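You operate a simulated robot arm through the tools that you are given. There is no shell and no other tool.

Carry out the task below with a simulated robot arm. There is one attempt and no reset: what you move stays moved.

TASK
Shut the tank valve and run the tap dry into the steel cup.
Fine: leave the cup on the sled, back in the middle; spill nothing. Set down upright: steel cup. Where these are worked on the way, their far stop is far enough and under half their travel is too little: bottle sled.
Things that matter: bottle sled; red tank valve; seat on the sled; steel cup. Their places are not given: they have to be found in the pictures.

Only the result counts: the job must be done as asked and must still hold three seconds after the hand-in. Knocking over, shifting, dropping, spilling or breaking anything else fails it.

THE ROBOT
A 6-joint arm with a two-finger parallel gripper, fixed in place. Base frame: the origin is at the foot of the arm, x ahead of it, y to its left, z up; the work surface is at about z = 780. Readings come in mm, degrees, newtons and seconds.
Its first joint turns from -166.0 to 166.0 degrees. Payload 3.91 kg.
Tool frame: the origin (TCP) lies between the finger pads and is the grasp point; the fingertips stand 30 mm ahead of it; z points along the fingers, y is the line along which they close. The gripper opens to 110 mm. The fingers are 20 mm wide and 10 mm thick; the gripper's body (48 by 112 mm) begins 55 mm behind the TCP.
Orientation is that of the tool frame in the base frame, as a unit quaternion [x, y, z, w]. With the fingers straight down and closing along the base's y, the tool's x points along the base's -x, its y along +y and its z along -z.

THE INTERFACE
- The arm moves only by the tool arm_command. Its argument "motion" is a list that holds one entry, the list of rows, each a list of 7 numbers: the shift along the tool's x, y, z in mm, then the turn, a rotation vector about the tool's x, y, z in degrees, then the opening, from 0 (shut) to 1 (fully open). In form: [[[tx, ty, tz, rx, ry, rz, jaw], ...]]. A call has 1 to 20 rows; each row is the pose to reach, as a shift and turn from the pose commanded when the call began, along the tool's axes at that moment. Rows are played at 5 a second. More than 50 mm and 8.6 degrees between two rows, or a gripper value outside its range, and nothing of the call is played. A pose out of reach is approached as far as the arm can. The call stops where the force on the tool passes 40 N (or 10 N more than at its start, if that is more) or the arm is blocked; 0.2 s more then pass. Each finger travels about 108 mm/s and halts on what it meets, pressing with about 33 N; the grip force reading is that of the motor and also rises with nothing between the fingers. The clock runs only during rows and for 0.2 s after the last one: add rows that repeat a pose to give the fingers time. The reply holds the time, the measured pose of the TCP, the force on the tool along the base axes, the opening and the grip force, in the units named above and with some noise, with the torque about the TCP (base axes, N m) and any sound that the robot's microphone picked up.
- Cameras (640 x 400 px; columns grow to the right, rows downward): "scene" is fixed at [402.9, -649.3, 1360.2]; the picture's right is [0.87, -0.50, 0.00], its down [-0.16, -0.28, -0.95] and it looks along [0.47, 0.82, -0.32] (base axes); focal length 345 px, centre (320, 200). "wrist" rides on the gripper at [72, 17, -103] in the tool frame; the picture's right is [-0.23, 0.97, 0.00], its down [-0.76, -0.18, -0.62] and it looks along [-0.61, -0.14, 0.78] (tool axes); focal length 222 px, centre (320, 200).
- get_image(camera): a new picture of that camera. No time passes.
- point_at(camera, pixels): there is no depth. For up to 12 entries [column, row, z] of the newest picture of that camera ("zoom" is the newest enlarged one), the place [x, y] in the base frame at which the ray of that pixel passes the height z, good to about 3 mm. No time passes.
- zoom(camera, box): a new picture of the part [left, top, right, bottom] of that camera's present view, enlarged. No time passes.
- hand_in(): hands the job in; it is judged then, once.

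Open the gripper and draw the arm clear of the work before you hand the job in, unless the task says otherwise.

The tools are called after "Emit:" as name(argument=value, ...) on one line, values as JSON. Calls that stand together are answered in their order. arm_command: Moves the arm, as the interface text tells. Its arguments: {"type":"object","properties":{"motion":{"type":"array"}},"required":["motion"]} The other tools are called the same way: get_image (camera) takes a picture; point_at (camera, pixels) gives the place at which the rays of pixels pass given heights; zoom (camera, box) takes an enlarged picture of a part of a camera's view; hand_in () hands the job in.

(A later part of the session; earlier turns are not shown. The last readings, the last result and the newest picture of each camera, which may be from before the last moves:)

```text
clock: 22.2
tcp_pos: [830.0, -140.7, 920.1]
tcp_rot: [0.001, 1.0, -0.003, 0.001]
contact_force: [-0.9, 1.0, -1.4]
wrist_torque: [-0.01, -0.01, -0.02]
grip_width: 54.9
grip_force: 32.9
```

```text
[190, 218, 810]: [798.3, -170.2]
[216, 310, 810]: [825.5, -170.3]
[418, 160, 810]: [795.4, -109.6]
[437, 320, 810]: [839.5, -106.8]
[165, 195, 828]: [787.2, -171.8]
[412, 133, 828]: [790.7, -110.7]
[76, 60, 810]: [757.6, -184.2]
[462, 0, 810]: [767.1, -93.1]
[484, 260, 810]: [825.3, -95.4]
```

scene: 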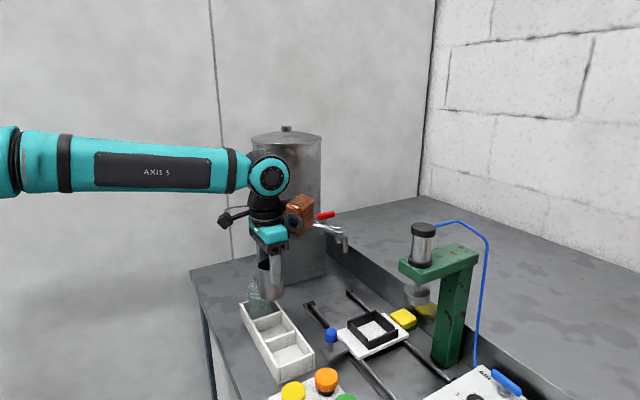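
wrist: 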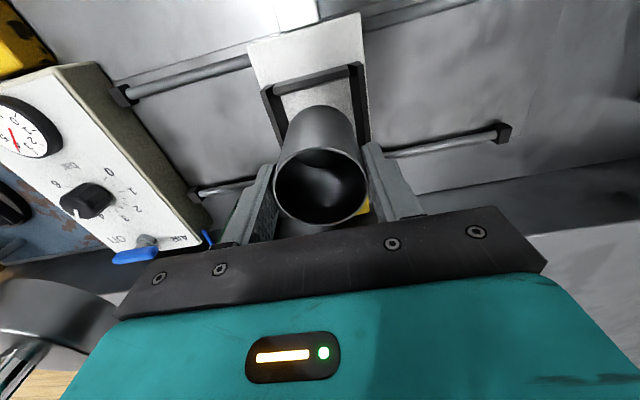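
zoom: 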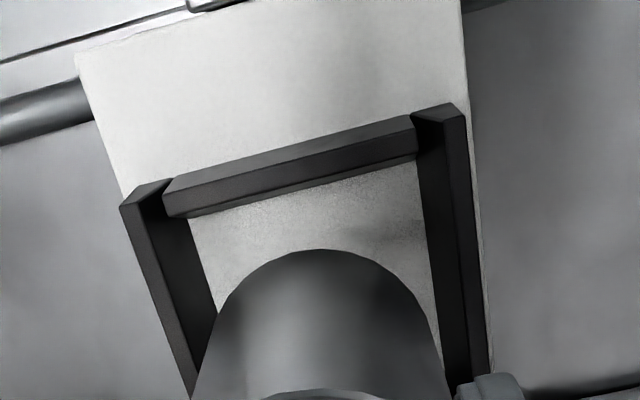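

Seat centre ≈(829,-139.5); the cup's at ≈(828.5,-140.7). I shift +1 mm in y and lower to z≈895.

Emit:
arm_command(motion=[[[-0.5, 1, 5, 0, 0, 0, 0.3], [-0.5, 1, 10, 0, 0, 0, 0.3], [-0.5, 1, 15, 0, 0, 0, 0.3], [-0.5, 1, 20, 0, 0, 0, 0.3], [-0.5, 1, 25, 0, 0, 0, 0.3]]])

Emit:
zoom(camera="scene", box=[330, 270, 426, 360])

```text
clock: 23.4
tcp_pos: [830.7, -139.8, 894.9]
tcp_rot: [0.001, 1.0, -0.003, 0.0]
contact_force: [-0.2, 0.2, -0.6]
wrist_torque: [0.0, -0.01, 0.02]
grip_width: 54.6
grip_force: 33.2
```

```text
4.44 times, centred on (378, 315) of scene
```

zoom: 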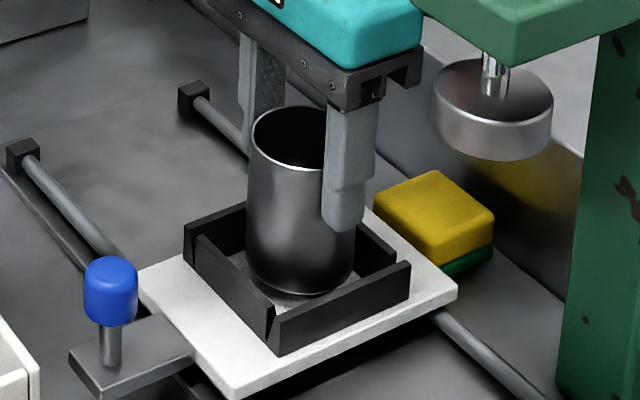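

The cup is inside the walls with no side force. I continue down in 1.5 mm steps to feel the floor.

Emit:
arm_command(motion=[[[0, 0, 1.5, 0, 0, 0, 0.3], [0, 0, 3, 0, 0, 0, 0.3], [0, 0, 4.5, 0, 0, 0, 0.3], [0, 0, 6, 0, 0, 0, 0.3]]])

```text
clock: 24.4
tcp_pos: [831.9, -139.3, 890.1]
tcp_rot: [0.001, 1.0, -0.003, 0.001]
contact_force: [0.7, -0.1, -0.7]
wrist_torque: [-0.01, 0.0, -0.01]
grip_width: 54.7
grip_force: 33.0
```

Emit:
arm_command(motion=[[[0, 0, 1.5, 0, 0, 0, 0.3], [0, 0, 3, 0, 0, 0, 0.3], [0, 0, 4, 0, 0, 0, 0.3]]])

Emit:
zoom(camera="scene", box=[350, 290, 414, 350])

```text
clock: 25.2
tcp_pos: [829.9, -139.0, 885.7]
tcp_rot: [0.0, 1.0, -0.003, 0.002]
contact_force: [0.2, 0.0, -0.9]
wrist_torque: [0.01, 0.03, 0.01]
grip_width: 54.7
grip_force: 33.0
```

```text
6.67 times, centred on (382, 320) of scene
```

zoom: 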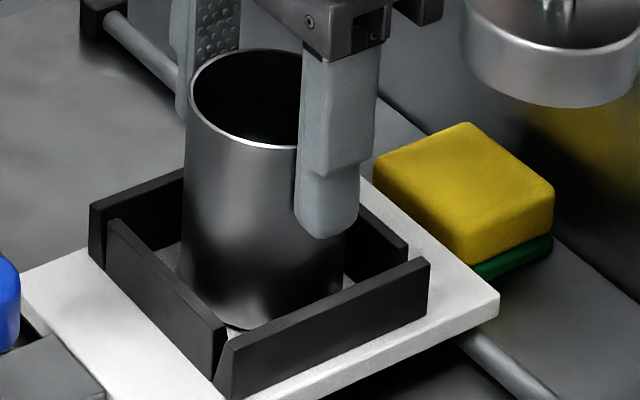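

Still no contact at z=885.7; I continue down with small steps.

Emit:
arm_command(motion=[[[0, 0, 1, 0, 0, 0, 0.3], [0, 0, 2, 0, 0, 0, 0.3], [0, 0, 3, 0, 0, 0, 0.3]]])

```text
clock: 26.0
tcp_pos: [830.9, -140.5, 885.0]
tcp_rot: [0.001, 1.0, -0.003, 0.001]
contact_force: [-1.0, -0.7, 13.6]
wrist_torque: [0.2, 0.15, 0.02]
grip_width: 54.9
grip_force: 33.1
```

Contact felt (13.6 N) at z=885: the cup is seated. I ease up 1 mm, open the jaws and rise.

Emit:
arm_command(motion=[[[0, 0, -1.5, 0, 0, 0, 0.3], [0, 0, -1.5, 0, 0, 0, 0.53], [0, 0, -1.5, 0, 0, 0, 0.6], [0, 0, -1.5, 0, 0, 0, 0.66], [0, 0, -1.5, 0, 0, 0, 0.66]]])

Emit:
zoom(camera="scene", box=[330, 270, 426, 360])

Emit:
get_image(camera="wrist")

```text
clock: 27.2
tcp_pos: [830.9, -138.4, 884.7]
tcp_rot: [0.001, 1.0, -0.003, -0.001]
contact_force: [0.1, -0.6, 0.0]
wrist_torque: [0.01, 0.02, 0.0]
grip_width: 72.8
grip_force: 0.1
```

```text
4.44 times, centred on (378, 315) of scene
```

zoom: 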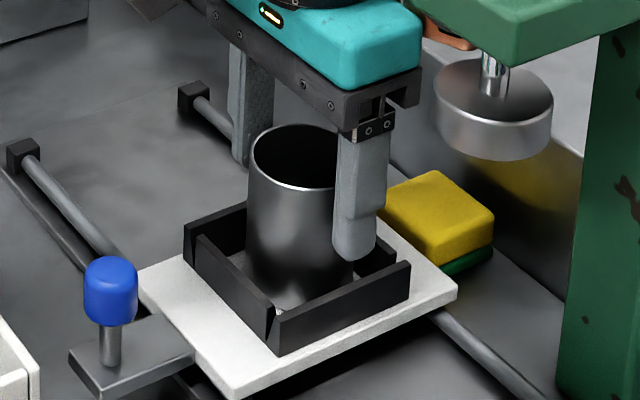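

```text
taken
```

wrist: 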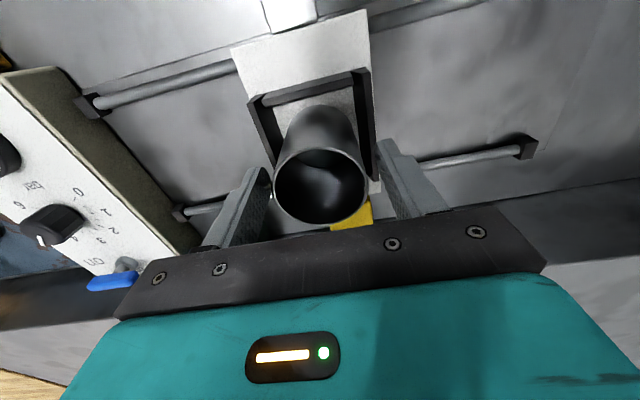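

The cup stands upright in the seat. I rise clear and then check what's around the sled knob (orange button etc.).

Emit:
arm_command(motion=[[[0, -1, -20, 0, 0, 0, 0.66], [0, -1, -50, 0, 0, 0, 0.66], [0, -1, -85, 0, 0, 0, 0.66], [0, -1, -120, 0, 0, 0, 0.66], [40, -1, -150, 0, 0, 0, 0.66], [80, -1, -170, 0, 0, 0, 0.66], [120, -1, -180, 0, 0, 0, 0.66], [160, -1, -180, 0, 0, 0, 0.66], [160, -1, -180, 0, 0, 0, 0.66]]])

Emit:
get_image(camera="wrist")

Emit:
zoom(camera="wrist", box=[200, 60, 440, 210])

Emit:
get_image(camera="scene")

```text
clock: 29.2
tcp_pos: [671.0, -138.8, 1065.3]
tcp_rot: [0.0, 1.0, -0.002, 0.0]
contact_force: [0.6, 0.1, 0.3]
wrist_torque: [-0.03, -0.02, -0.01]
grip_width: 72.4
grip_force: 0.1
```

```text
taken
```

wrist: 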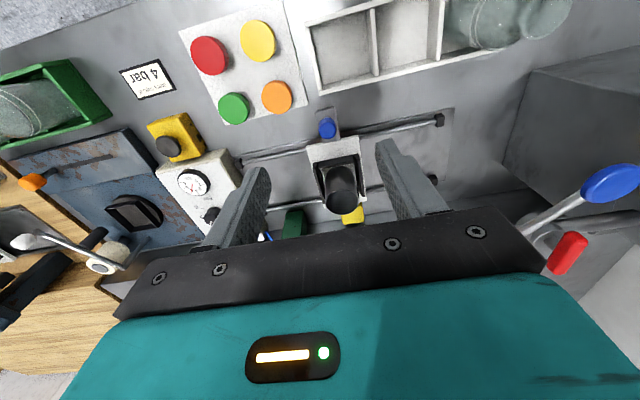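

```text
2.67 times, centred on (320, 135) of wrist
```

zoom: 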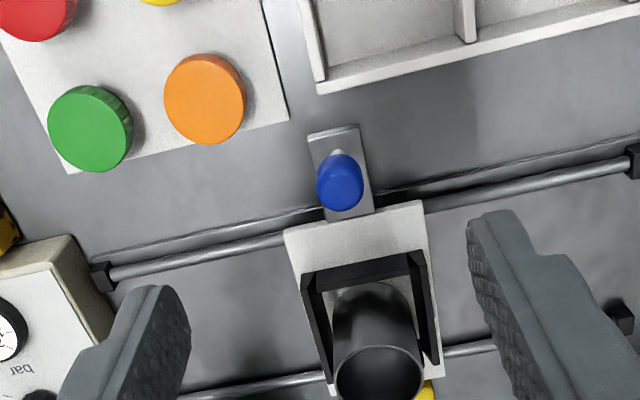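

```text
taken
```

scene: 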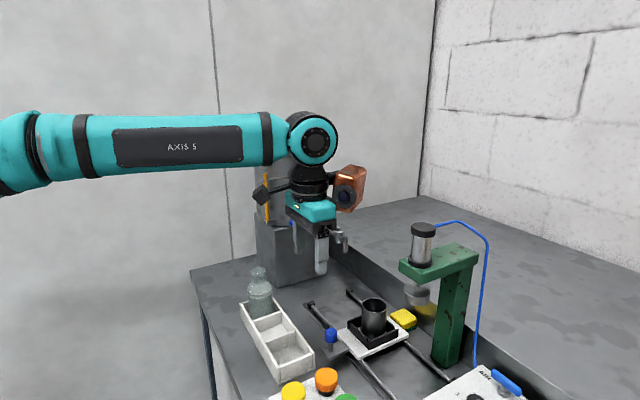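

Emit:
point_at(camera="zoom", pixels=[[339, 178, 850], [339, 185, 860], [317, 185, 850], [363, 183, 850], [335, 155, 835], [205, 95, 825], [245, 85, 825], [290, 118, 790], [322, 92, 828]])

Emit:
point_at(camera="scene", pixels=[[331, 328.5, 860], [331, 328.5, 870], [331, 335, 850], [325, 336, 850], [337, 336, 850], [326, 378, 820], [326, 372, 840]])

```text
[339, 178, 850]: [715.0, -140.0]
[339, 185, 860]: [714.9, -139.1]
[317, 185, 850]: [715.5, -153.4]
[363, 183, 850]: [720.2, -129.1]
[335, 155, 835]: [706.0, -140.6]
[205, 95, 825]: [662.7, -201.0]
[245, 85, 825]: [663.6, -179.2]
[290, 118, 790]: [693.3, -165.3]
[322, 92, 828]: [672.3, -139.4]
```

```text
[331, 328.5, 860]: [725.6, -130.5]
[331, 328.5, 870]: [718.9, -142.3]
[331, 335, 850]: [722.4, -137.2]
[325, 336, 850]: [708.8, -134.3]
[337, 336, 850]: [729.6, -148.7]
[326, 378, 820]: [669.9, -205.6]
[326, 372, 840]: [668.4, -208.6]
```

Knob centre ≈(717,-140,852), diameter ≈25, with the orange button at (663,-201) out of the way. I tilt the tool 25° (body leaning back toward the robot, keeping the wrist clear of the tap) and come down to z≈905 above the knob.

Emit:
arm_command(motion=[[[-10, -1, 20, 0, -7, 0, 0.55], [-20, -1.5, 50, 0, -14, 0, 0.55], [-35, -1.7, 85, 0, -20, 0, 0.55], [-46, -1.7, 120, 0, -25, 0, 0.55], [-46, -1.7, 150, 0, -25, 0, 0.55], [-46, -1.7, 160, 0, -25, 0, 0.55], [-46, -1.7, 160, 0, -25, 0, 0.55]]])

Emit:
get_image(camera="wrist")

Emit:
zoom(camera="scene", box=[250, 230, 410, 360])

```text
clock: 30.8
tcp_pos: [715.9, -141.6, 905.4]
tcp_rot: [0.001, 0.976, -0.002, 0.217]
contact_force: [-0.5, 0.9, 1.4]
wrist_torque: [0.03, 0.0, -0.01]
grip_width: 60.2
grip_force: 0.1
```

```text
taken
```

wrist: 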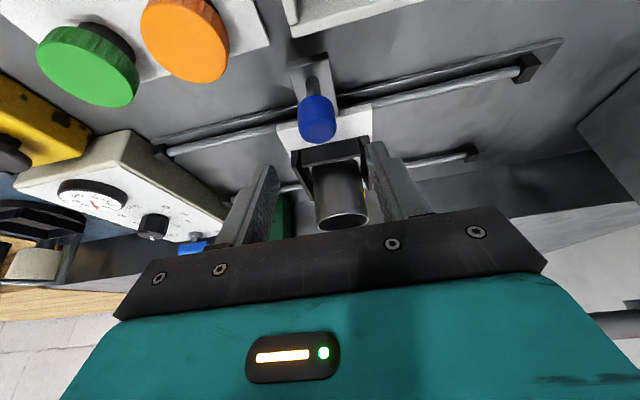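

```text
3.08 times, centred on (330, 295) of scene
```

zoom: 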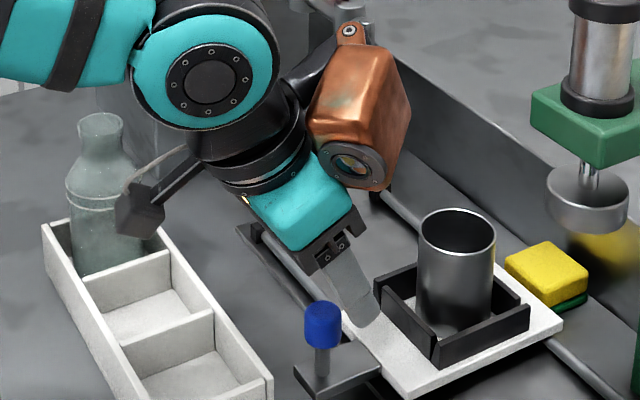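

The tilt is right and the knob is centred below the fingers at wrist (317,118). I descend vertically 52 mm to the knob with jaws open.

Emit:
arm_command(motion=[[[5, 1, 12, 0, 0, 0, 0.55], [10, 1, 24, 0, 0, 0, 0.55], [15, 1, 36, 0, 0, 0, 0.55], [20.6, 1, 47.7, 0, 0, 0, 0.55], [20.6, 1, 47.7, 0, 0, 0, 0.55]]])

Emit:
get_image(camera="wrist")

Emit:
zoom(camera="scene", box=[270, 260, 398, 360])

```text
clock: 32.0
tcp_pos: [718.9, -140.6, 852.8]
tcp_rot: [0.0, 0.976, -0.003, 0.217]
contact_force: [0.4, -0.6, -0.5]
wrist_torque: [0.0, 0.0, 0.01]
grip_width: 60.5
grip_force: 0.0
```

```text
taken
```

wrist: 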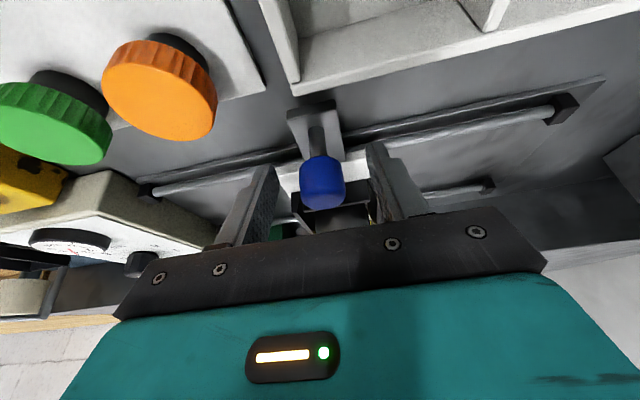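

```text
4.00 times, centred on (334, 310) of scene
```

zoom: 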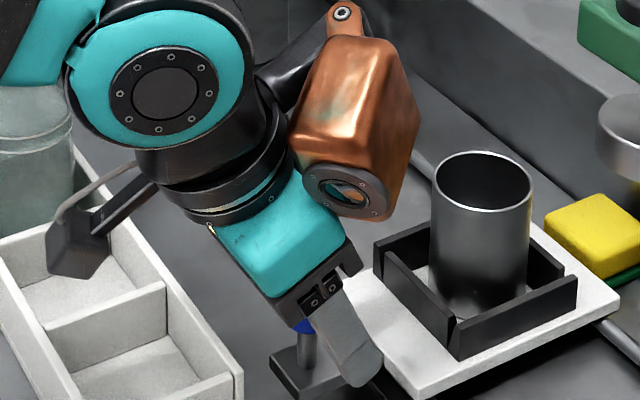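

The knob is between the fingers. I close on it.

Emit:
arm_command(motion=[[[0, 0, 0, 0, 0, 0, 0.4], [0, 0, 0, 0, 0, 0, 0.28], [0, 0, 0, 0, 0, 0, 0.2], [0, 0, 0, 0, 0, 0, 0.12], [0, 0, 0, 0, 0, 0, 0.1]]])

Emit:
get_image(camera="wrist")

```text
clock: 33.2
tcp_pos: [718.2, -142.0, 853.4]
tcp_rot: [0.001, 0.976, -0.003, 0.216]
contact_force: [0.0, 1.9, 0.3]
wrist_torque: [0.05, 0.04, -0.01]
grip_width: 25.4
grip_force: 45.2
```

```text
taken
```

wrist: 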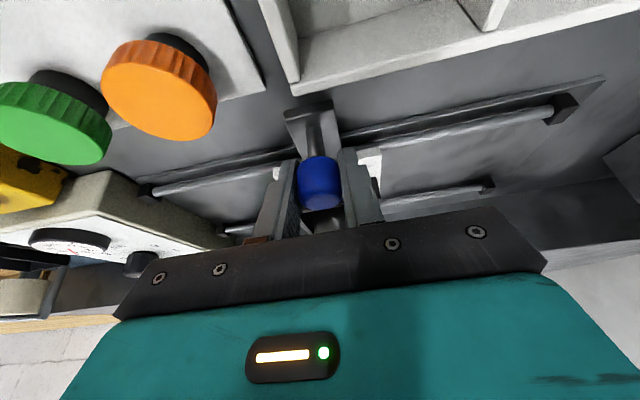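

I hold the knob. Before pushing, I check where the black camera pod (scene ≈(273,320)) sits, as it must not touch the bottle during the push.

Emit:
point_at(camera="scene", pixels=[[273.5, 320, 880], [273.5, 320, 900], [273.5, 320, 920], [266, 320, 900], [281, 318, 900]])

Emit:
get_image(camera="scene")

```text
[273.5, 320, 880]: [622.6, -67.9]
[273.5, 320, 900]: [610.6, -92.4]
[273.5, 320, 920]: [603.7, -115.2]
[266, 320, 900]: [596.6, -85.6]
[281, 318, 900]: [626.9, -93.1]
```

```text
taken
```

scene: 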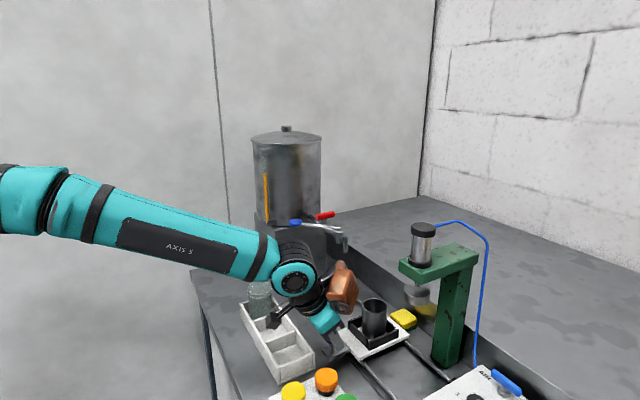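

The pod is ≈(605,-118,918), and the wrist joint is at z≈1025, so they'll pass clear of the bottle (y≥45 at that height). I push the sled +y gently.

Emit:
arm_command(motion=[[[0, 4, 0, 0, 0, 0, 0.1], [0, 10, 0, 0, 0, 0, 0.1], [0, 18, 0, 0, 0, 0, 0.1], [0, 27, 0, 0, 0, 0, 0.1], [0, 36, 0, 0, 0, 0, 0.1], [0, 45, 0, 0, 0, 0, 0.1], [0, 50, 0, 0, 0, 0, 0.1]]])

Emit:
get_image(camera="scene")

```text
clock: 34.8
tcp_pos: [718.3, -91.7, 852.8]
tcp_rot: [0.001, 0.976, -0.003, 0.217]
contact_force: [-3.1, -0.2, 4.6]
wrist_torque: [0.0, 0.53, 0.02]
grip_width: 25.3
grip_force: 44.9
```

```text
taken
```

scene: 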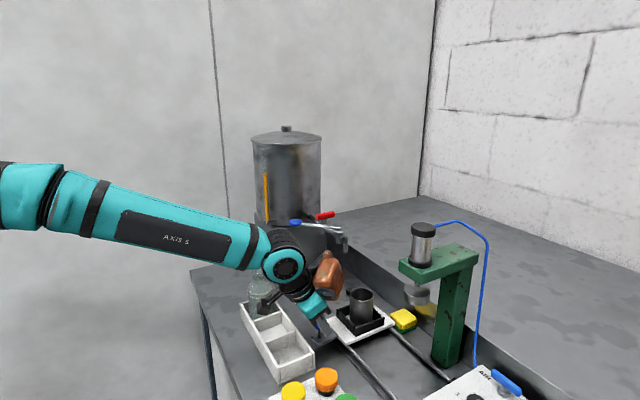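

The sled follows with little force. I continue to y≈-30 and check clearance near the tap.

Emit:
arm_command(motion=[[[0, 4, 0, 0, 0, 0, 0.1], [0, 11, 0, 0, 0, 0, 0.1], [0, 20, 0, 0, 0, 0, 0.1], [0, 30, 0, 0, 0, 0, 0.1], [0, 40, 0, 0, 0, 0, 0.1], [0, 50, 0, 0, 0, 0, 0.1], [0, 58, 0, 0, 0, 0, 0.1], [0, 61, 0, 0, 0, 0, 0.1]]])

Emit:
get_image(camera="scene")

Emit:
zoom(camera="scene", box=[240, 200, 400, 340])

Emit:
get_image(camera="wrist")

```text
clock: 36.6
tcp_pos: [717.7, -29.8, 853.7]
tcp_rot: [0.001, 0.976, -0.002, 0.218]
contact_force: [-0.2, -0.3, 10.6]
wrist_torque: [-0.01, 0.22, 0.12]
grip_width: 25.2
grip_force: 45.2
```

```text
taken
```

scene: 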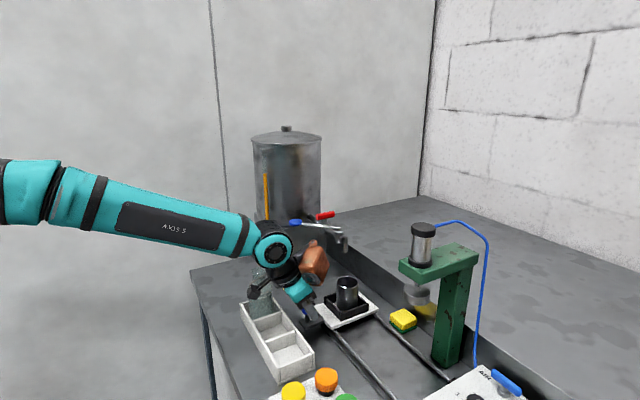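

```text
2.86 times, centred on (320, 270) of scene
```

zoom: 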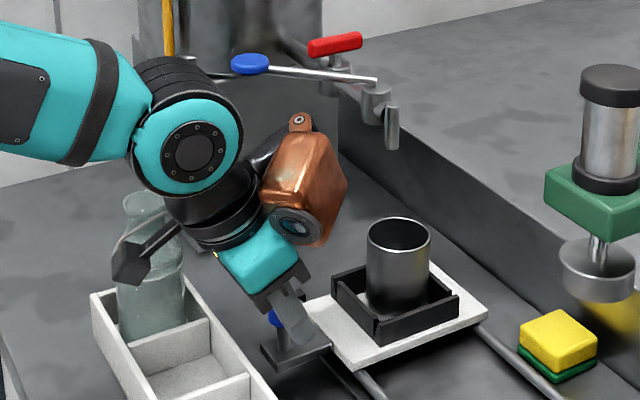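

```text
taken
```

wrist: 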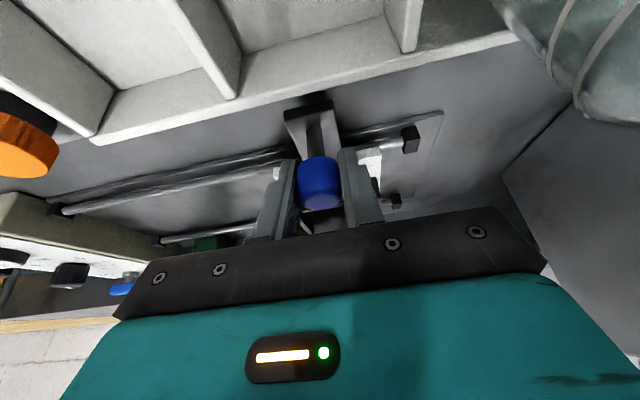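

Everything is clear. I push the last bit slowly until the end stop is felt.

Emit:
arm_command(motion=[[[0, 3, 0, 0, 0, 0, 0.1], [0, 6, 0, 0, 0, 0, 0.1], [0, 9, 0, 0, 0, 0, 0.1], [0, 12, 0, 0, 0, 0, 0.1], [0, 14, 0, 0, 0, 0, 0.1], [0, 16, 0, 0, 0, 0, 0.1], [0, 18, 0, 0, 0, 0, 0.1], [0, 20, 0, 0, 0, 0, 0.1]]])

Emit:
zoom(camera="scene", box=[240, 200, 400, 340])

```text
clock: 38.0
tcp_pos: [717.8, -19.5, 853.1]
tcp_rot: [0.002, 0.976, -0.004, 0.218]
contact_force: [-5.1, -39.5, 2.2]
wrist_torque: [-0.59, 0.04, -0.29]
grip_width: 25.4
grip_force: 44.8
stopped in row 6: the force on the tool passed its limit at 45 N (the readings are from after the stop); the commanded pose is now the measured one
```

```text
2.86 times, centred on (320, 270) of scene
```

zoom: 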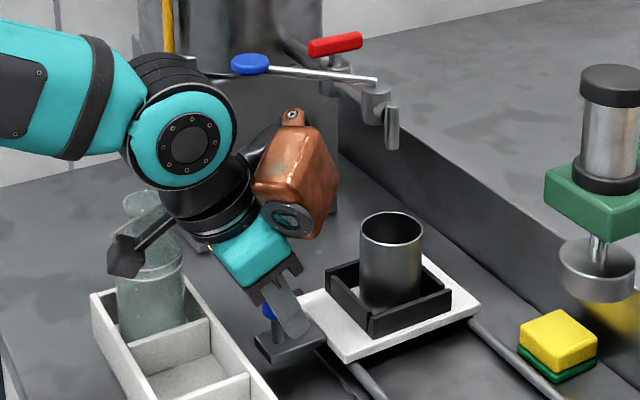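

The sled reached its end stop (knob at y≈-19). I release the knob and back out along the tool axis, away from the tap.

Emit:
arm_command(motion=[[[0, 0, 0, 0, 0, 0, 0.3], [0, 0, 0, 0, 0, 0, 0.45], [0, 0, 0, 0, 0, 0, 0.5], [0, 0, -15, 0, 0, 0, 0.5], [0, 0, -40, 0, 0, 0, 0.5], [0, 0, -75, 0, 0, 0, 0.5], [0, 0, -110, 0, 0, 0, 0.5], [0, 0, -110, 0, 0, 0, 0.5]]])

Emit:
get_image(camera="scene")

Emit:
zoom(camera="scene", box=[270, 200, 430, 340])

Emit:
get_image(camera="wrist")

```text
clock: 39.8
tcp_pos: [672.0, -15.1, 952.9]
tcp_rot: [0.001, 0.976, -0.003, 0.218]
contact_force: [0.5, 0.3, -0.3]
wrist_torque: [0.04, -0.01, 0.03]
grip_width: 55.2
grip_force: 0.1
```

```text
taken
```

scene: 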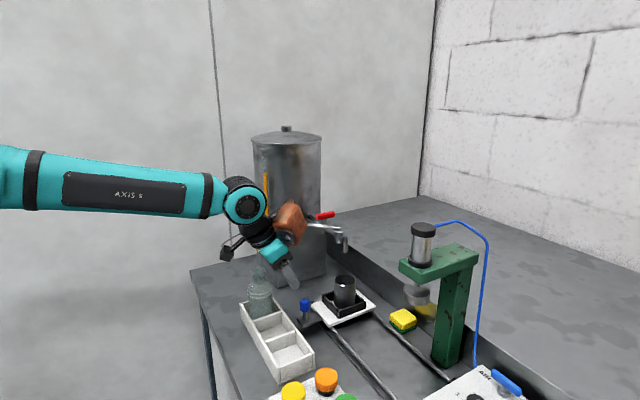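

```text
2.86 times, centred on (350, 270) of scene
```

zoom: 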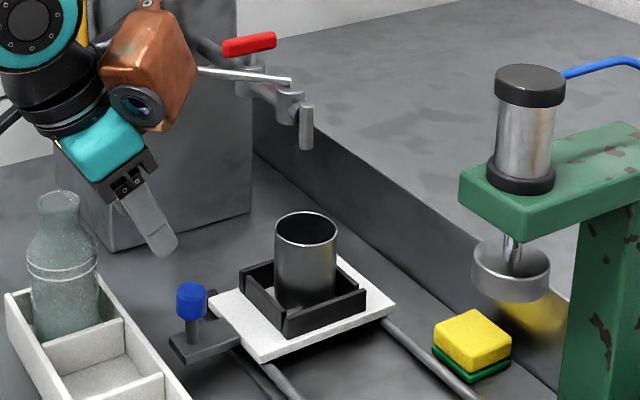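

```text
taken
```

wrist: 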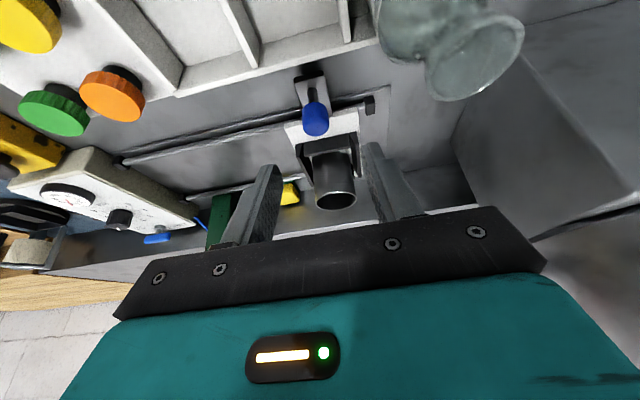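

The cup appears under the nozzle (rim at scene (345,280), nozzle tip (345,251)). I verify the coordinates.

Emit:
point_at(camera="scene", pixels=[[345, 280.4, 887], [345, 251.5, 964], [345, 251.5, 960], [305.5, 300, 862]])

Emit:
zoom(camera="scene", box=[310, 225, 390, 315])

Emit:
zoom(camera="wrist", box=[260, 60, 400, 220])

```text
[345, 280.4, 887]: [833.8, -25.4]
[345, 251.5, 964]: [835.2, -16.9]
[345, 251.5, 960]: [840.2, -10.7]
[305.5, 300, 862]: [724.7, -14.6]
```

```text
4.44 times, centred on (350, 270) of scene
```

zoom: 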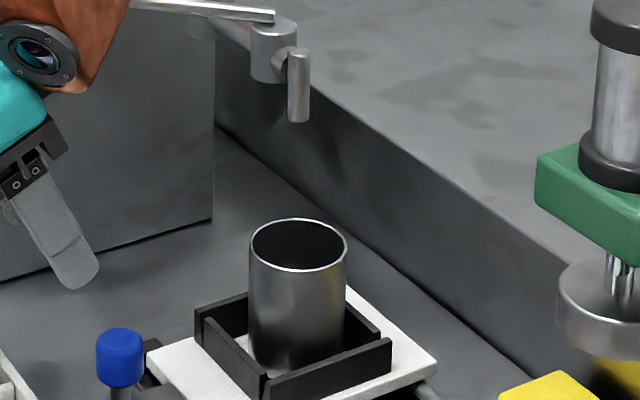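

```text
2.50 times, centred on (330, 140) of wrist
```

zoom: 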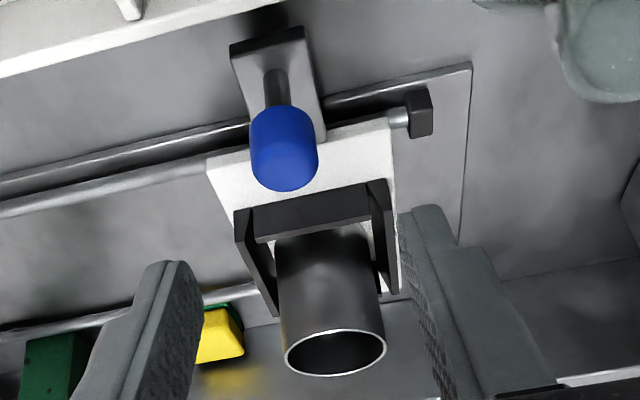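

The cup is under the nozzle to within its radius. Next is the tap lever: I raise the arm, take out the tilt and go above the blue knob ≈(742,70,1030) at z=1120.

Emit:
arm_command(motion=[[[-10, 0, -45, 0, 7, 0, 0.55], [-29, 0, -85.7, 0, 14, 0, 0.55], [-45.9, 0, -122, 0, 20, 0, 0.55], [-61.6, 0, -155.5, 0, 25, 0, 0.55], [-79.7, 25, -147.1, 0, 25, 0, 0.55], [-102.3, 55, -136.5, 0, 25, 0, 0.55], [-134, 85, -121.7, 0, 25, 0, 0.55], [-134, 85, -121.7, 0, 25, 0, 0.55]]])

Emit:
get_image(camera="wrist")

Emit:
zoom(camera="scene", box=[230, 130, 390, 260])

```text
clock: 41.6
tcp_pos: [741.4, 70.6, 1118.6]
tcp_rot: [0.001, 1.0, -0.004, 0.0]
contact_force: [-0.1, 0.2, 0.2]
wrist_torque: [-0.02, 0.0, 0.01]
grip_width: 60.4
grip_force: 0.0
```

```text
taken
```

wrist: 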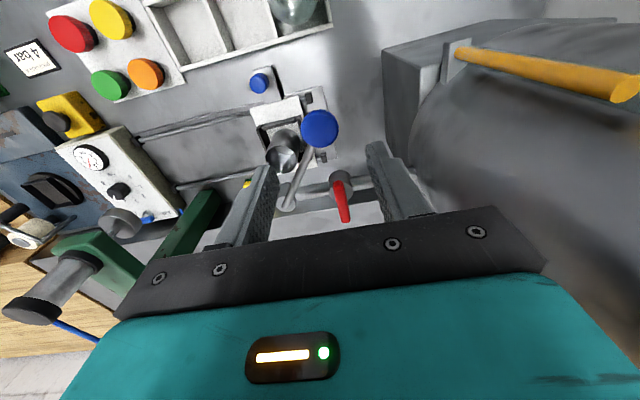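

```text
3.08 times, centred on (310, 195) of scene
```

zoom: 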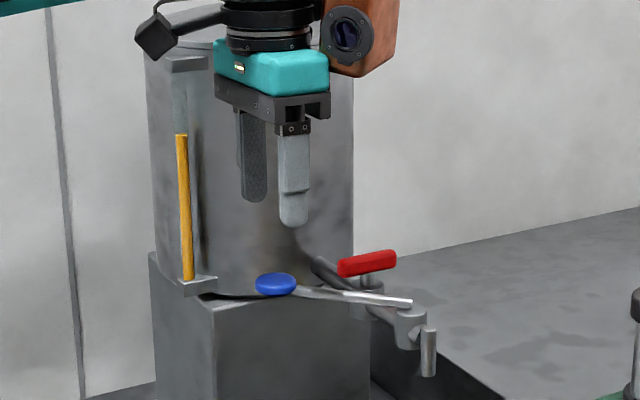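

Emit:
point_at(camera="wrist", pixels=[[320, 126, 1030], [301, 128, 1030], [339, 128, 1030], [320, 109, 1035], [320, 145, 1030], [289, 203, 1020], [287, 200, 1010], [342, 180, 1008]])

```text
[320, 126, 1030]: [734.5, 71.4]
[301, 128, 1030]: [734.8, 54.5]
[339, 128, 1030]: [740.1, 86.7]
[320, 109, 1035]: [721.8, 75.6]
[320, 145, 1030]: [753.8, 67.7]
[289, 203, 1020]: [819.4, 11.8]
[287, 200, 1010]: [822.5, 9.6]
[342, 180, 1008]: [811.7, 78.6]
```

Knob ≈(738,71), radius ≈17, pivot ≈(827,3). I descend around it with fingers open 60 mm (at ±30 in y), to z=1042.

Emit:
arm_command(motion=[[[2, 0.5, 25, 0, 0, 0, 0.55], [2, 0.5, 50, 0, 0, 0, 0.55], [2, 0.5, 70, 0, 0, 0, 0.55], [2, 0.5, 77, 0, 0, 0, 0.55], [2, 0.5, 77, 0, 0, 0, 0.55]]])

Emit:
zoom(camera="scene", box=[250, 170, 378, 290])

Emit:
get_image(camera="wrist")

```text
clock: 42.8
tcp_pos: [738.8, 71.6, 1042.6]
tcp_rot: [0.001, 1.0, -0.003, 0.001]
contact_force: [0.0, -0.5, -0.1]
wrist_torque: [0.0, 0.05, 0.03]
grip_width: 60.6
grip_force: 0.1
```

```text
3.33 times, centred on (314, 230) of scene
```

zoom: 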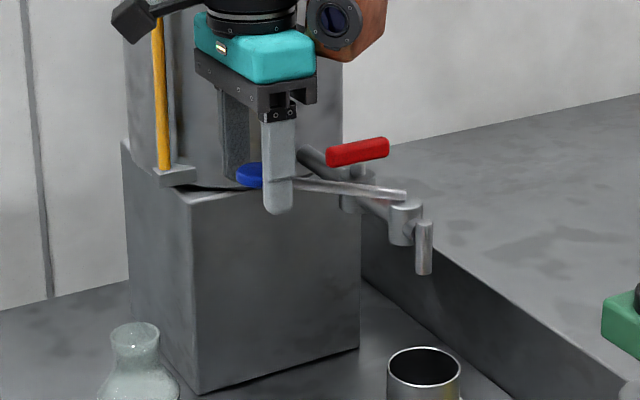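

```text
taken
```

wrist: 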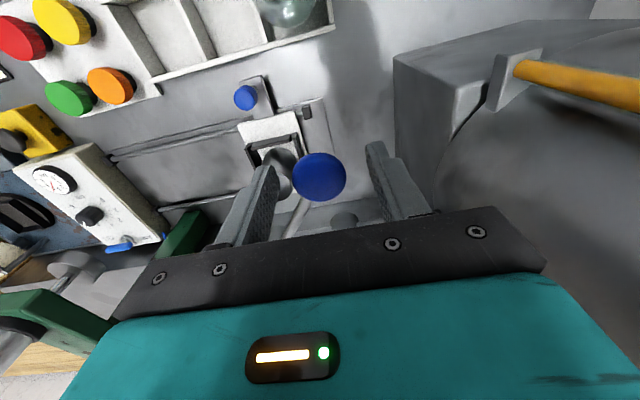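

The knob is between the fingers. I narrow to 42 mm and swing the knob gently along the arc toward −y (away from the valve) by about 10° first, to see if it yields.

Emit:
arm_command(motion=[[[0, 0, 0, 0, 0, 0, 0.4], [0, 0, 0, 0, 0, 0, 0.37], [0, 0, 0, 0, 0, 0, 0.37], [3, -4, 0, 0, 0, 0, 0.37], [5.6, -8, 0, 0, 0, 0, 0.37], [8, -12, 0, 0, 0, 0, 0.37], [10.5, -16.5, 0, 0, 0, 0, 0.37]]])

Emit:
get_image(camera="wrist")

Emit:
zoom(camera="scene", box=[250, 190, 378, 310])

```text
clock: 44.6
tcp_pos: [729.5, 55.6, 1040.1]
tcp_rot: [0.001, 1.0, -0.001, 0.002]
contact_force: [3.9, 41.8, -0.8]
wrist_torque: [0.56, 0.09, 0.3]
grip_width: 61.8
grip_force: 21.0
stopped in row 7: the force on the tool passed its limit at 41 N (the readings are from after the stop); the commanded pose is now the measured one
```

```text
taken
```

wrist: 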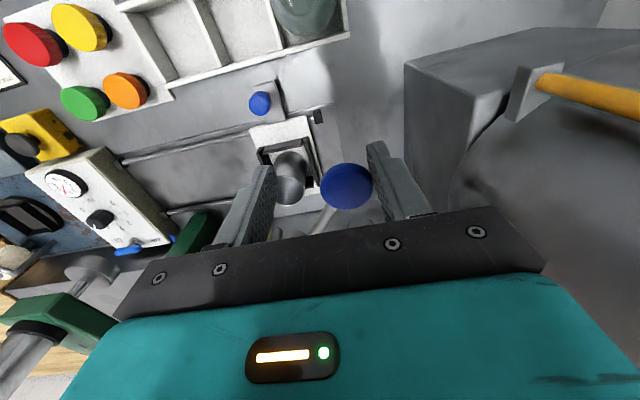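

```text
3.33 times, centred on (314, 250) of scene
```

zoom: 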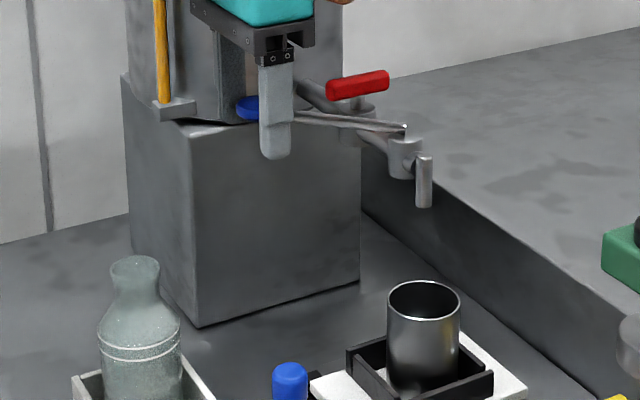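

The lever resisted (42 N) and a finger was pushed open, so this looks like its closed stop. I check whether the knob moved at all.

Emit:
point_at(camera="wrist", pixels=[[346, 187, 1033], [346, 183, 1040], [320, 190, 1030], [372, 186, 1030]])

Emit:
zoom(camera="scene", box=[280, 195, 376, 255])

```text
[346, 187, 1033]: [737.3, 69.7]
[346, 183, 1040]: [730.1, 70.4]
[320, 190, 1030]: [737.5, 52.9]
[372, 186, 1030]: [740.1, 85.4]
```

```text
6.67 times, centred on (328, 225) of scene
```

zoom: 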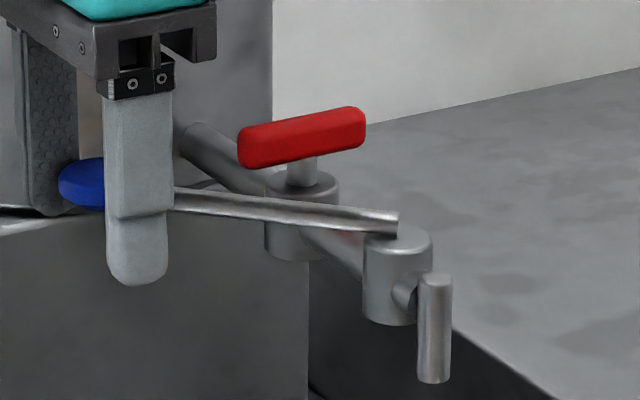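

The knob is still at (738,70), so −y is the closed stop. I return to centre on it, let the jaws narrow, and try the other direction (+y/+x) by a few degrees.

Emit:
arm_command(motion=[[[-4, 8, 0, 0, 0, 0, 0.4], [-8.5, 15.4, 0, 0, 0, 0, 0.4], [-8.5, 15.4, 0, 0, 0, 0, 0.36], [-8.5, 15.4, 0, 0, 0, 0, 0.36], [-8.5, 15.4, 0, 0, 0, 0, 0.36]]])

Emit:
get_image(camera="wrist")

```text
clock: 45.8
tcp_pos: [738.0, 68.1, 1042.0]
tcp_rot: [0.002, 1.0, -0.002, 0.001]
contact_force: [0.0, -0.7, 0.4]
wrist_torque: [-0.01, 0.0, 0.02]
grip_width: 39.5
grip_force: 0.0
```

```text
taken
```

wrist: 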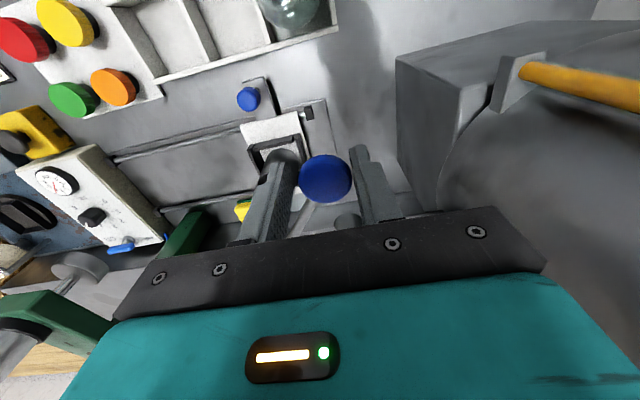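

The jaws now surround the knob with small slack. I swing it clockwise (+x,+y) about 10°.

Emit:
arm_command(motion=[[[-3, 5, 0, 0, 0, 0, 0.36], [-6.3, 9, 0, 0, 0, 0, 0.36], [-9.8, 13, 0, 0, 0, 0, 0.36], [-13.3, 17, 0, 0, 0, 0, 0.36]]])

Emit:
get_image(camera="wrist")

Emit:
zoom(camera="scene", box=[270, 190, 398, 310])

```text
clock: 46.8
tcp_pos: [747.1, 79.5, 1042.7]
tcp_rot: [0.005, 1.0, -0.004, -0.001]
contact_force: [-19.2, -25.6, -1.2]
wrist_torque: [-0.48, 0.3, -0.61]
grip_width: 53.2
grip_force: 13.9
stopped in row 4: the force on the tool passed its limit at 48 N (the readings are from after the stop); the commanded pose is now the measured one
```

```text
taken
```

wrist: 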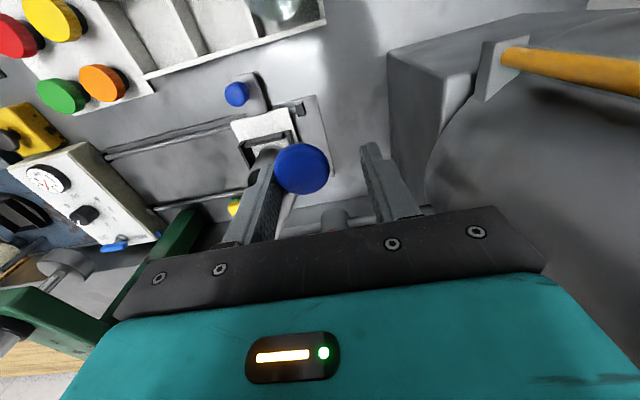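

```text
3.33 times, centred on (334, 250) of scene
```

zoom: 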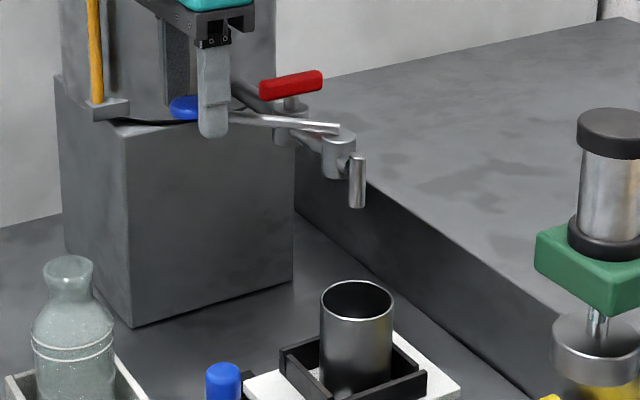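

Also resisted this way. I check the knob's position; if unmoved, the lever likely works up/down (flat mushroom knob) rather than sideways.

Emit:
point_at(camera="wrist", pixels=[[301, 168, 1033], [276, 172, 1030], [328, 168, 1030], [301, 143, 1035], [301, 193, 1030]])

Emit:
zoom(camera="scene", box=[290, 200, 370, 260])

```text
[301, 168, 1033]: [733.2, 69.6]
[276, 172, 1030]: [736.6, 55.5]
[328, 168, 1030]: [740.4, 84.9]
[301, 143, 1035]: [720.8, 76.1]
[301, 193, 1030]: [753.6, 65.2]
```

```text
6.67 times, centred on (330, 230) of scene
```

zoom: 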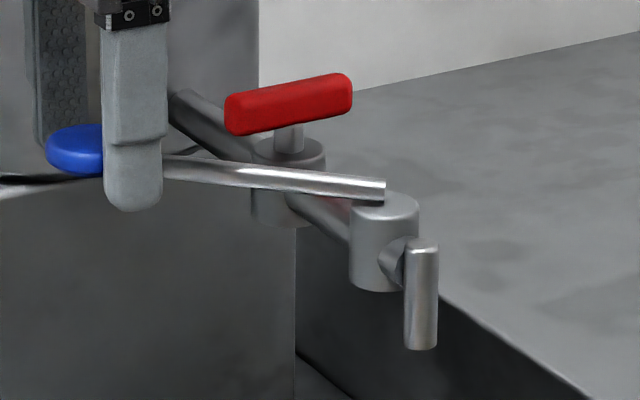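

The knob hasn't moved, so the lever must hinge vertically. I recentre, open, rise over the knob, close the fingers to press from above.

Emit:
arm_command(motion=[[[4, -4, 0, 0, 0, 0, 0.55], [9, -9.5, 0, 0, 0, 0, 0.55], [9, -9.5, -20, 0, 0, 0, 0.55], [9, -9.5, -45, 0, 0, 0, 0.4], [9, -9.5, -50, 0, 0, 0, 0.2], [9, -9.5, -50, 0, 0, 0, 0], [9, -9.5, -50, 0, 0, 0, 0], [9, -9.5, -50, 0, 0, 0, 0]]])

Emit:
get_image(camera="wrist")

Emit:
zoom(camera="scene", box=[250, 170, 378, 290])

```text
clock: 48.6
tcp_pos: [739.0, 73.0, 1091.5]
tcp_rot: [0.004, 1.0, -0.003, -0.001]
contact_force: [-0.6, 0.4, 0.9]
wrist_torque: [0.01, -0.01, 0.0]
grip_width: 0.0
grip_force: 32.8
```

```text
taken
```

wrist: 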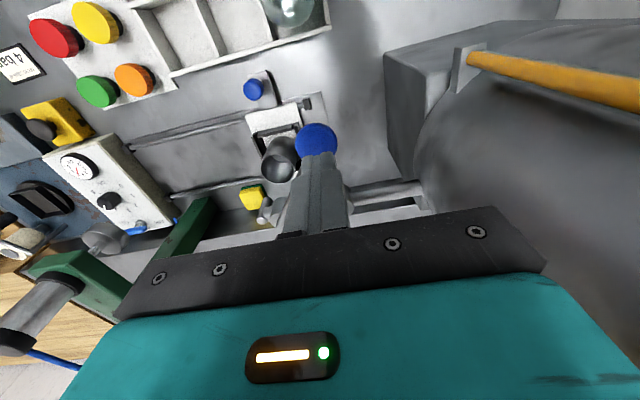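

```text
3.33 times, centred on (314, 230) of scene
```

zoom: 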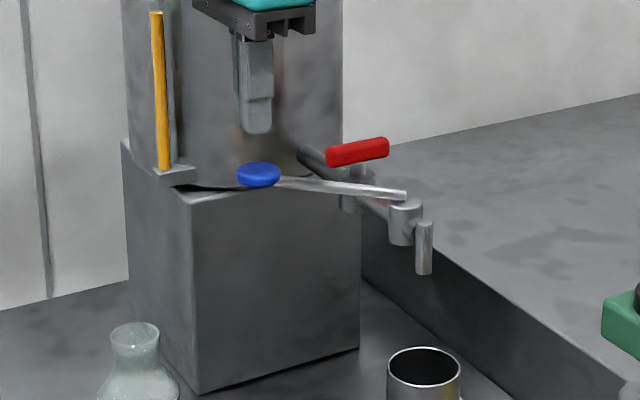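

Fingertips are at z≈1061, over the knob. I press down gradually.

Emit:
arm_command(motion=[[[0, -1, 10, 0, 0, 0, 0], [0, -1, 16, 0, 0, 0, 0], [0, -1, 20, 0, 0, 0, 0], [0, -1, 23, 0, 0, 0, 0], [0, -1, 26, 0, 0, 0, 0], [0, -1, 29, 0, 0, 0, 0]]])

Emit:
zoom(camera="scene", box=[270, 180, 398, 300])

```text
clock: 50.0
tcp_pos: [739.3, 73.2, 1062.1]
tcp_rot: [0.004, 1.0, -0.003, 0.0]
contact_force: [-0.6, 1.7, 2.9]
wrist_torque: [0.03, 0.0, 0.03]
grip_width: 0.1
grip_force: 33.1
```

```text
3.33 times, centred on (334, 240) of scene
```

zoom: 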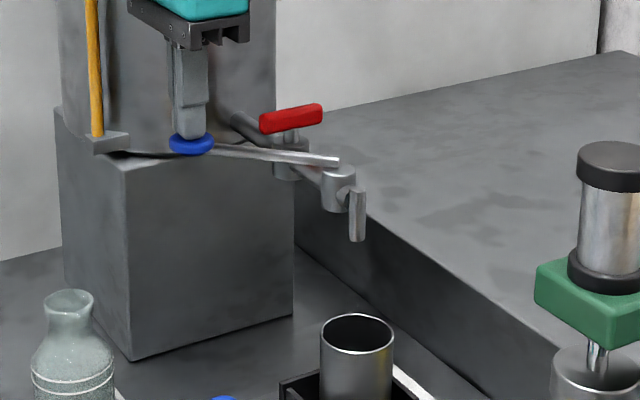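

Contact (≈3 N) and the knob has begun to dip. I continue pressing down.

Emit:
arm_command(motion=[[[0, 0, 3, 0, 0, 0, 0], [0, 0, 6, 0, 0, 0, 0], [0, 0, 9, 0, 0, 0, 0], [0, 0, 12, 0, 0, 0, 0]]])

Emit:
zoom(camera="scene", box=[270, 180, 398, 300])

```text
clock: 51.0
tcp_pos: [739.4, 72.6, 1050.9]
tcp_rot: [0.003, 1.0, -0.004, -0.001]
contact_force: [-2.7, 3.3, 4.1]
wrist_torque: [0.06, 0.02, -0.01]
grip_width: 0.0
grip_force: 33.4
```

```text
3.33 times, centred on (334, 240) of scene
```

zoom: 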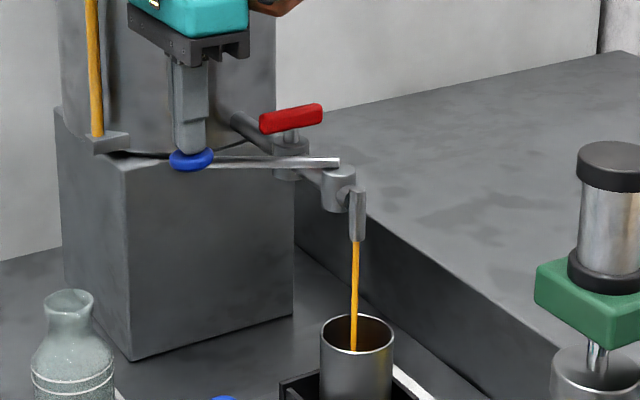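

Liquid is now running into the middle of the cup. I hold the lever there and watch.

Emit:
arm_command(motion=[[[0, 0, 0, 0, 0, 0, 0], [0, 0, 0, 0, 0, 0, 0], [0, 0, 0, 0, 0, 0, 0], [0, 0, 0, 0, 0, 0, 0], [0, 0, 0, 0, 0, 0, 0]]])

Emit:
zoom(camera="scene", box=[270, 180, 398, 300])

Emit:
zoom(camera="scene", box=[310, 240, 390, 310])

```text
clock: 52.2
tcp_pos: [739.6, 72.5, 1050.6]
tcp_rot: [0.004, 1.0, -0.003, -0.001]
contact_force: [-1.2, 0.2, 4.1]
wrist_torque: [-0.02, 0.03, 0.0]
grip_width: 0.0
grip_force: 32.6
```

```text
3.33 times, centred on (334, 240) of scene
```

zoom: 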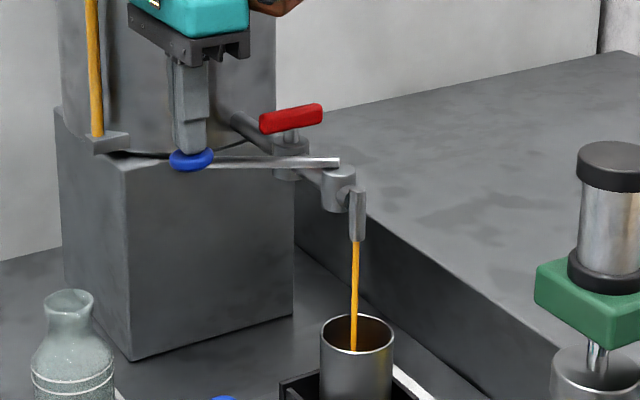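

```text
5.71 times, centred on (350, 275) of scene
```

zoom: 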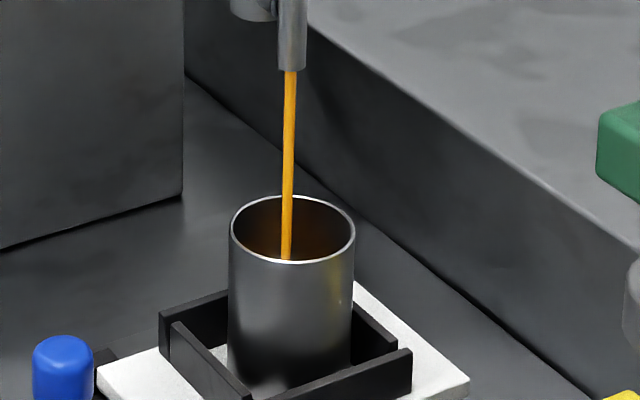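

Still running; the level isn't visible above the near rim. I hold for another second, watching the cup and tank gauge.

Emit:
arm_command(motion=[[[0, 0, 0, 0, 0, 0, 0], [0, 0, 0, 0, 0, 0, 0], [0, 0, 0, 0, 0, 0, 0], [0, 0, 0, 0, 0, 0, 0], [0, 0, 0, 0, 0, 0, 0]]])

Emit:
zoom(camera="scene", box=[310, 240, 390, 310])

Emit:
get_image(camera="scene")

Emit:
get_image(camera="wrist")

```text
clock: 53.4
tcp_pos: [740.0, 73.2, 1050.6]
tcp_rot: [0.003, 1.0, -0.003, -0.001]
contact_force: [0.1, -0.1, 4.3]
wrist_torque: [-0.05, -0.02, 0.0]
grip_width: 0.1
grip_force: 33.0
```

```text
5.71 times, centred on (350, 275) of scene
```

zoom: 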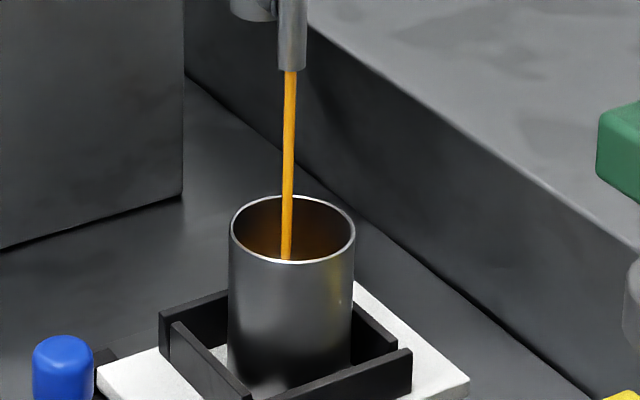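

```text
taken
```

scene: 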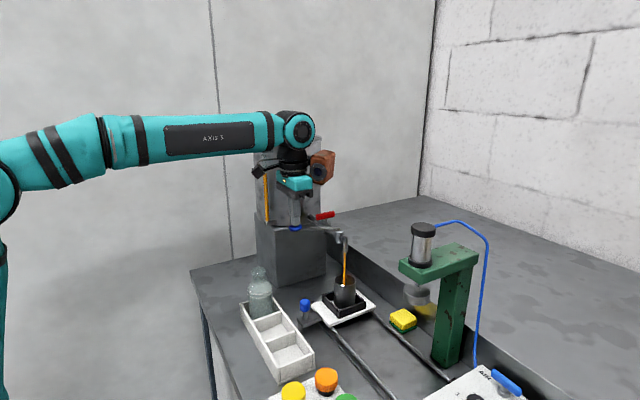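

```text
taken
```

wrist: 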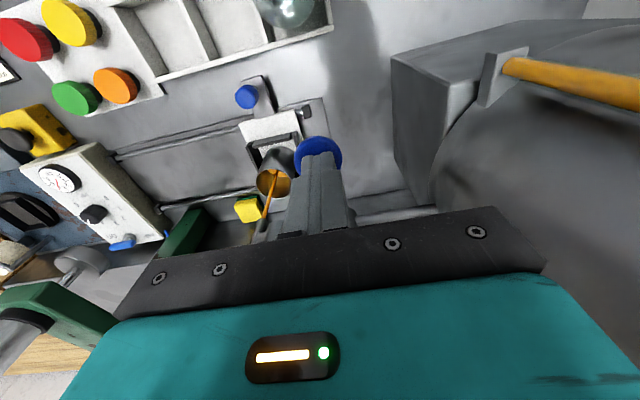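

Emit:
zoom(camera="wrist", box=[230, 120, 350, 240])

Emit:
zoom(camera="scene", box=[230, 120, 358, 240])

```text
3.33 times, centred on (290, 180) of wrist
```

zoom: 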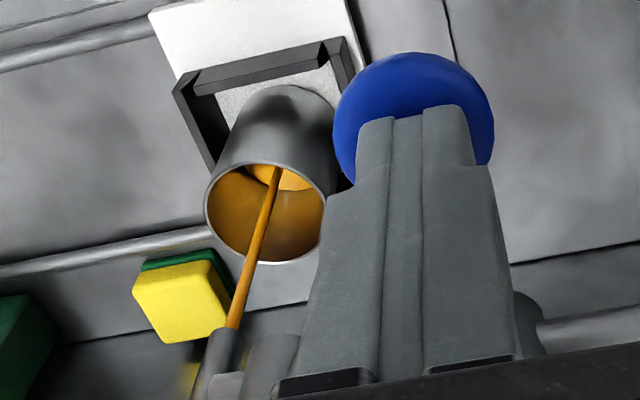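

```text
3.33 times, centred on (294, 180) of scene
```

zoom: 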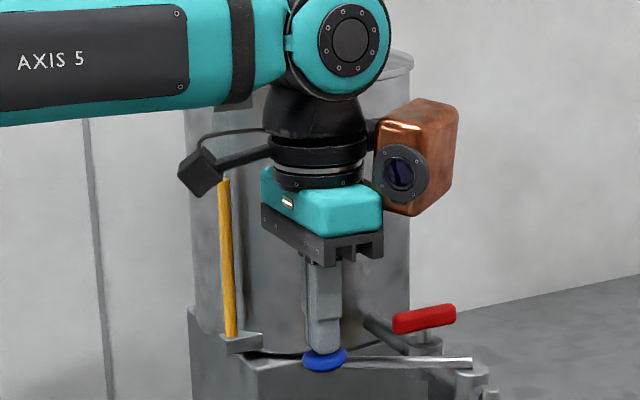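

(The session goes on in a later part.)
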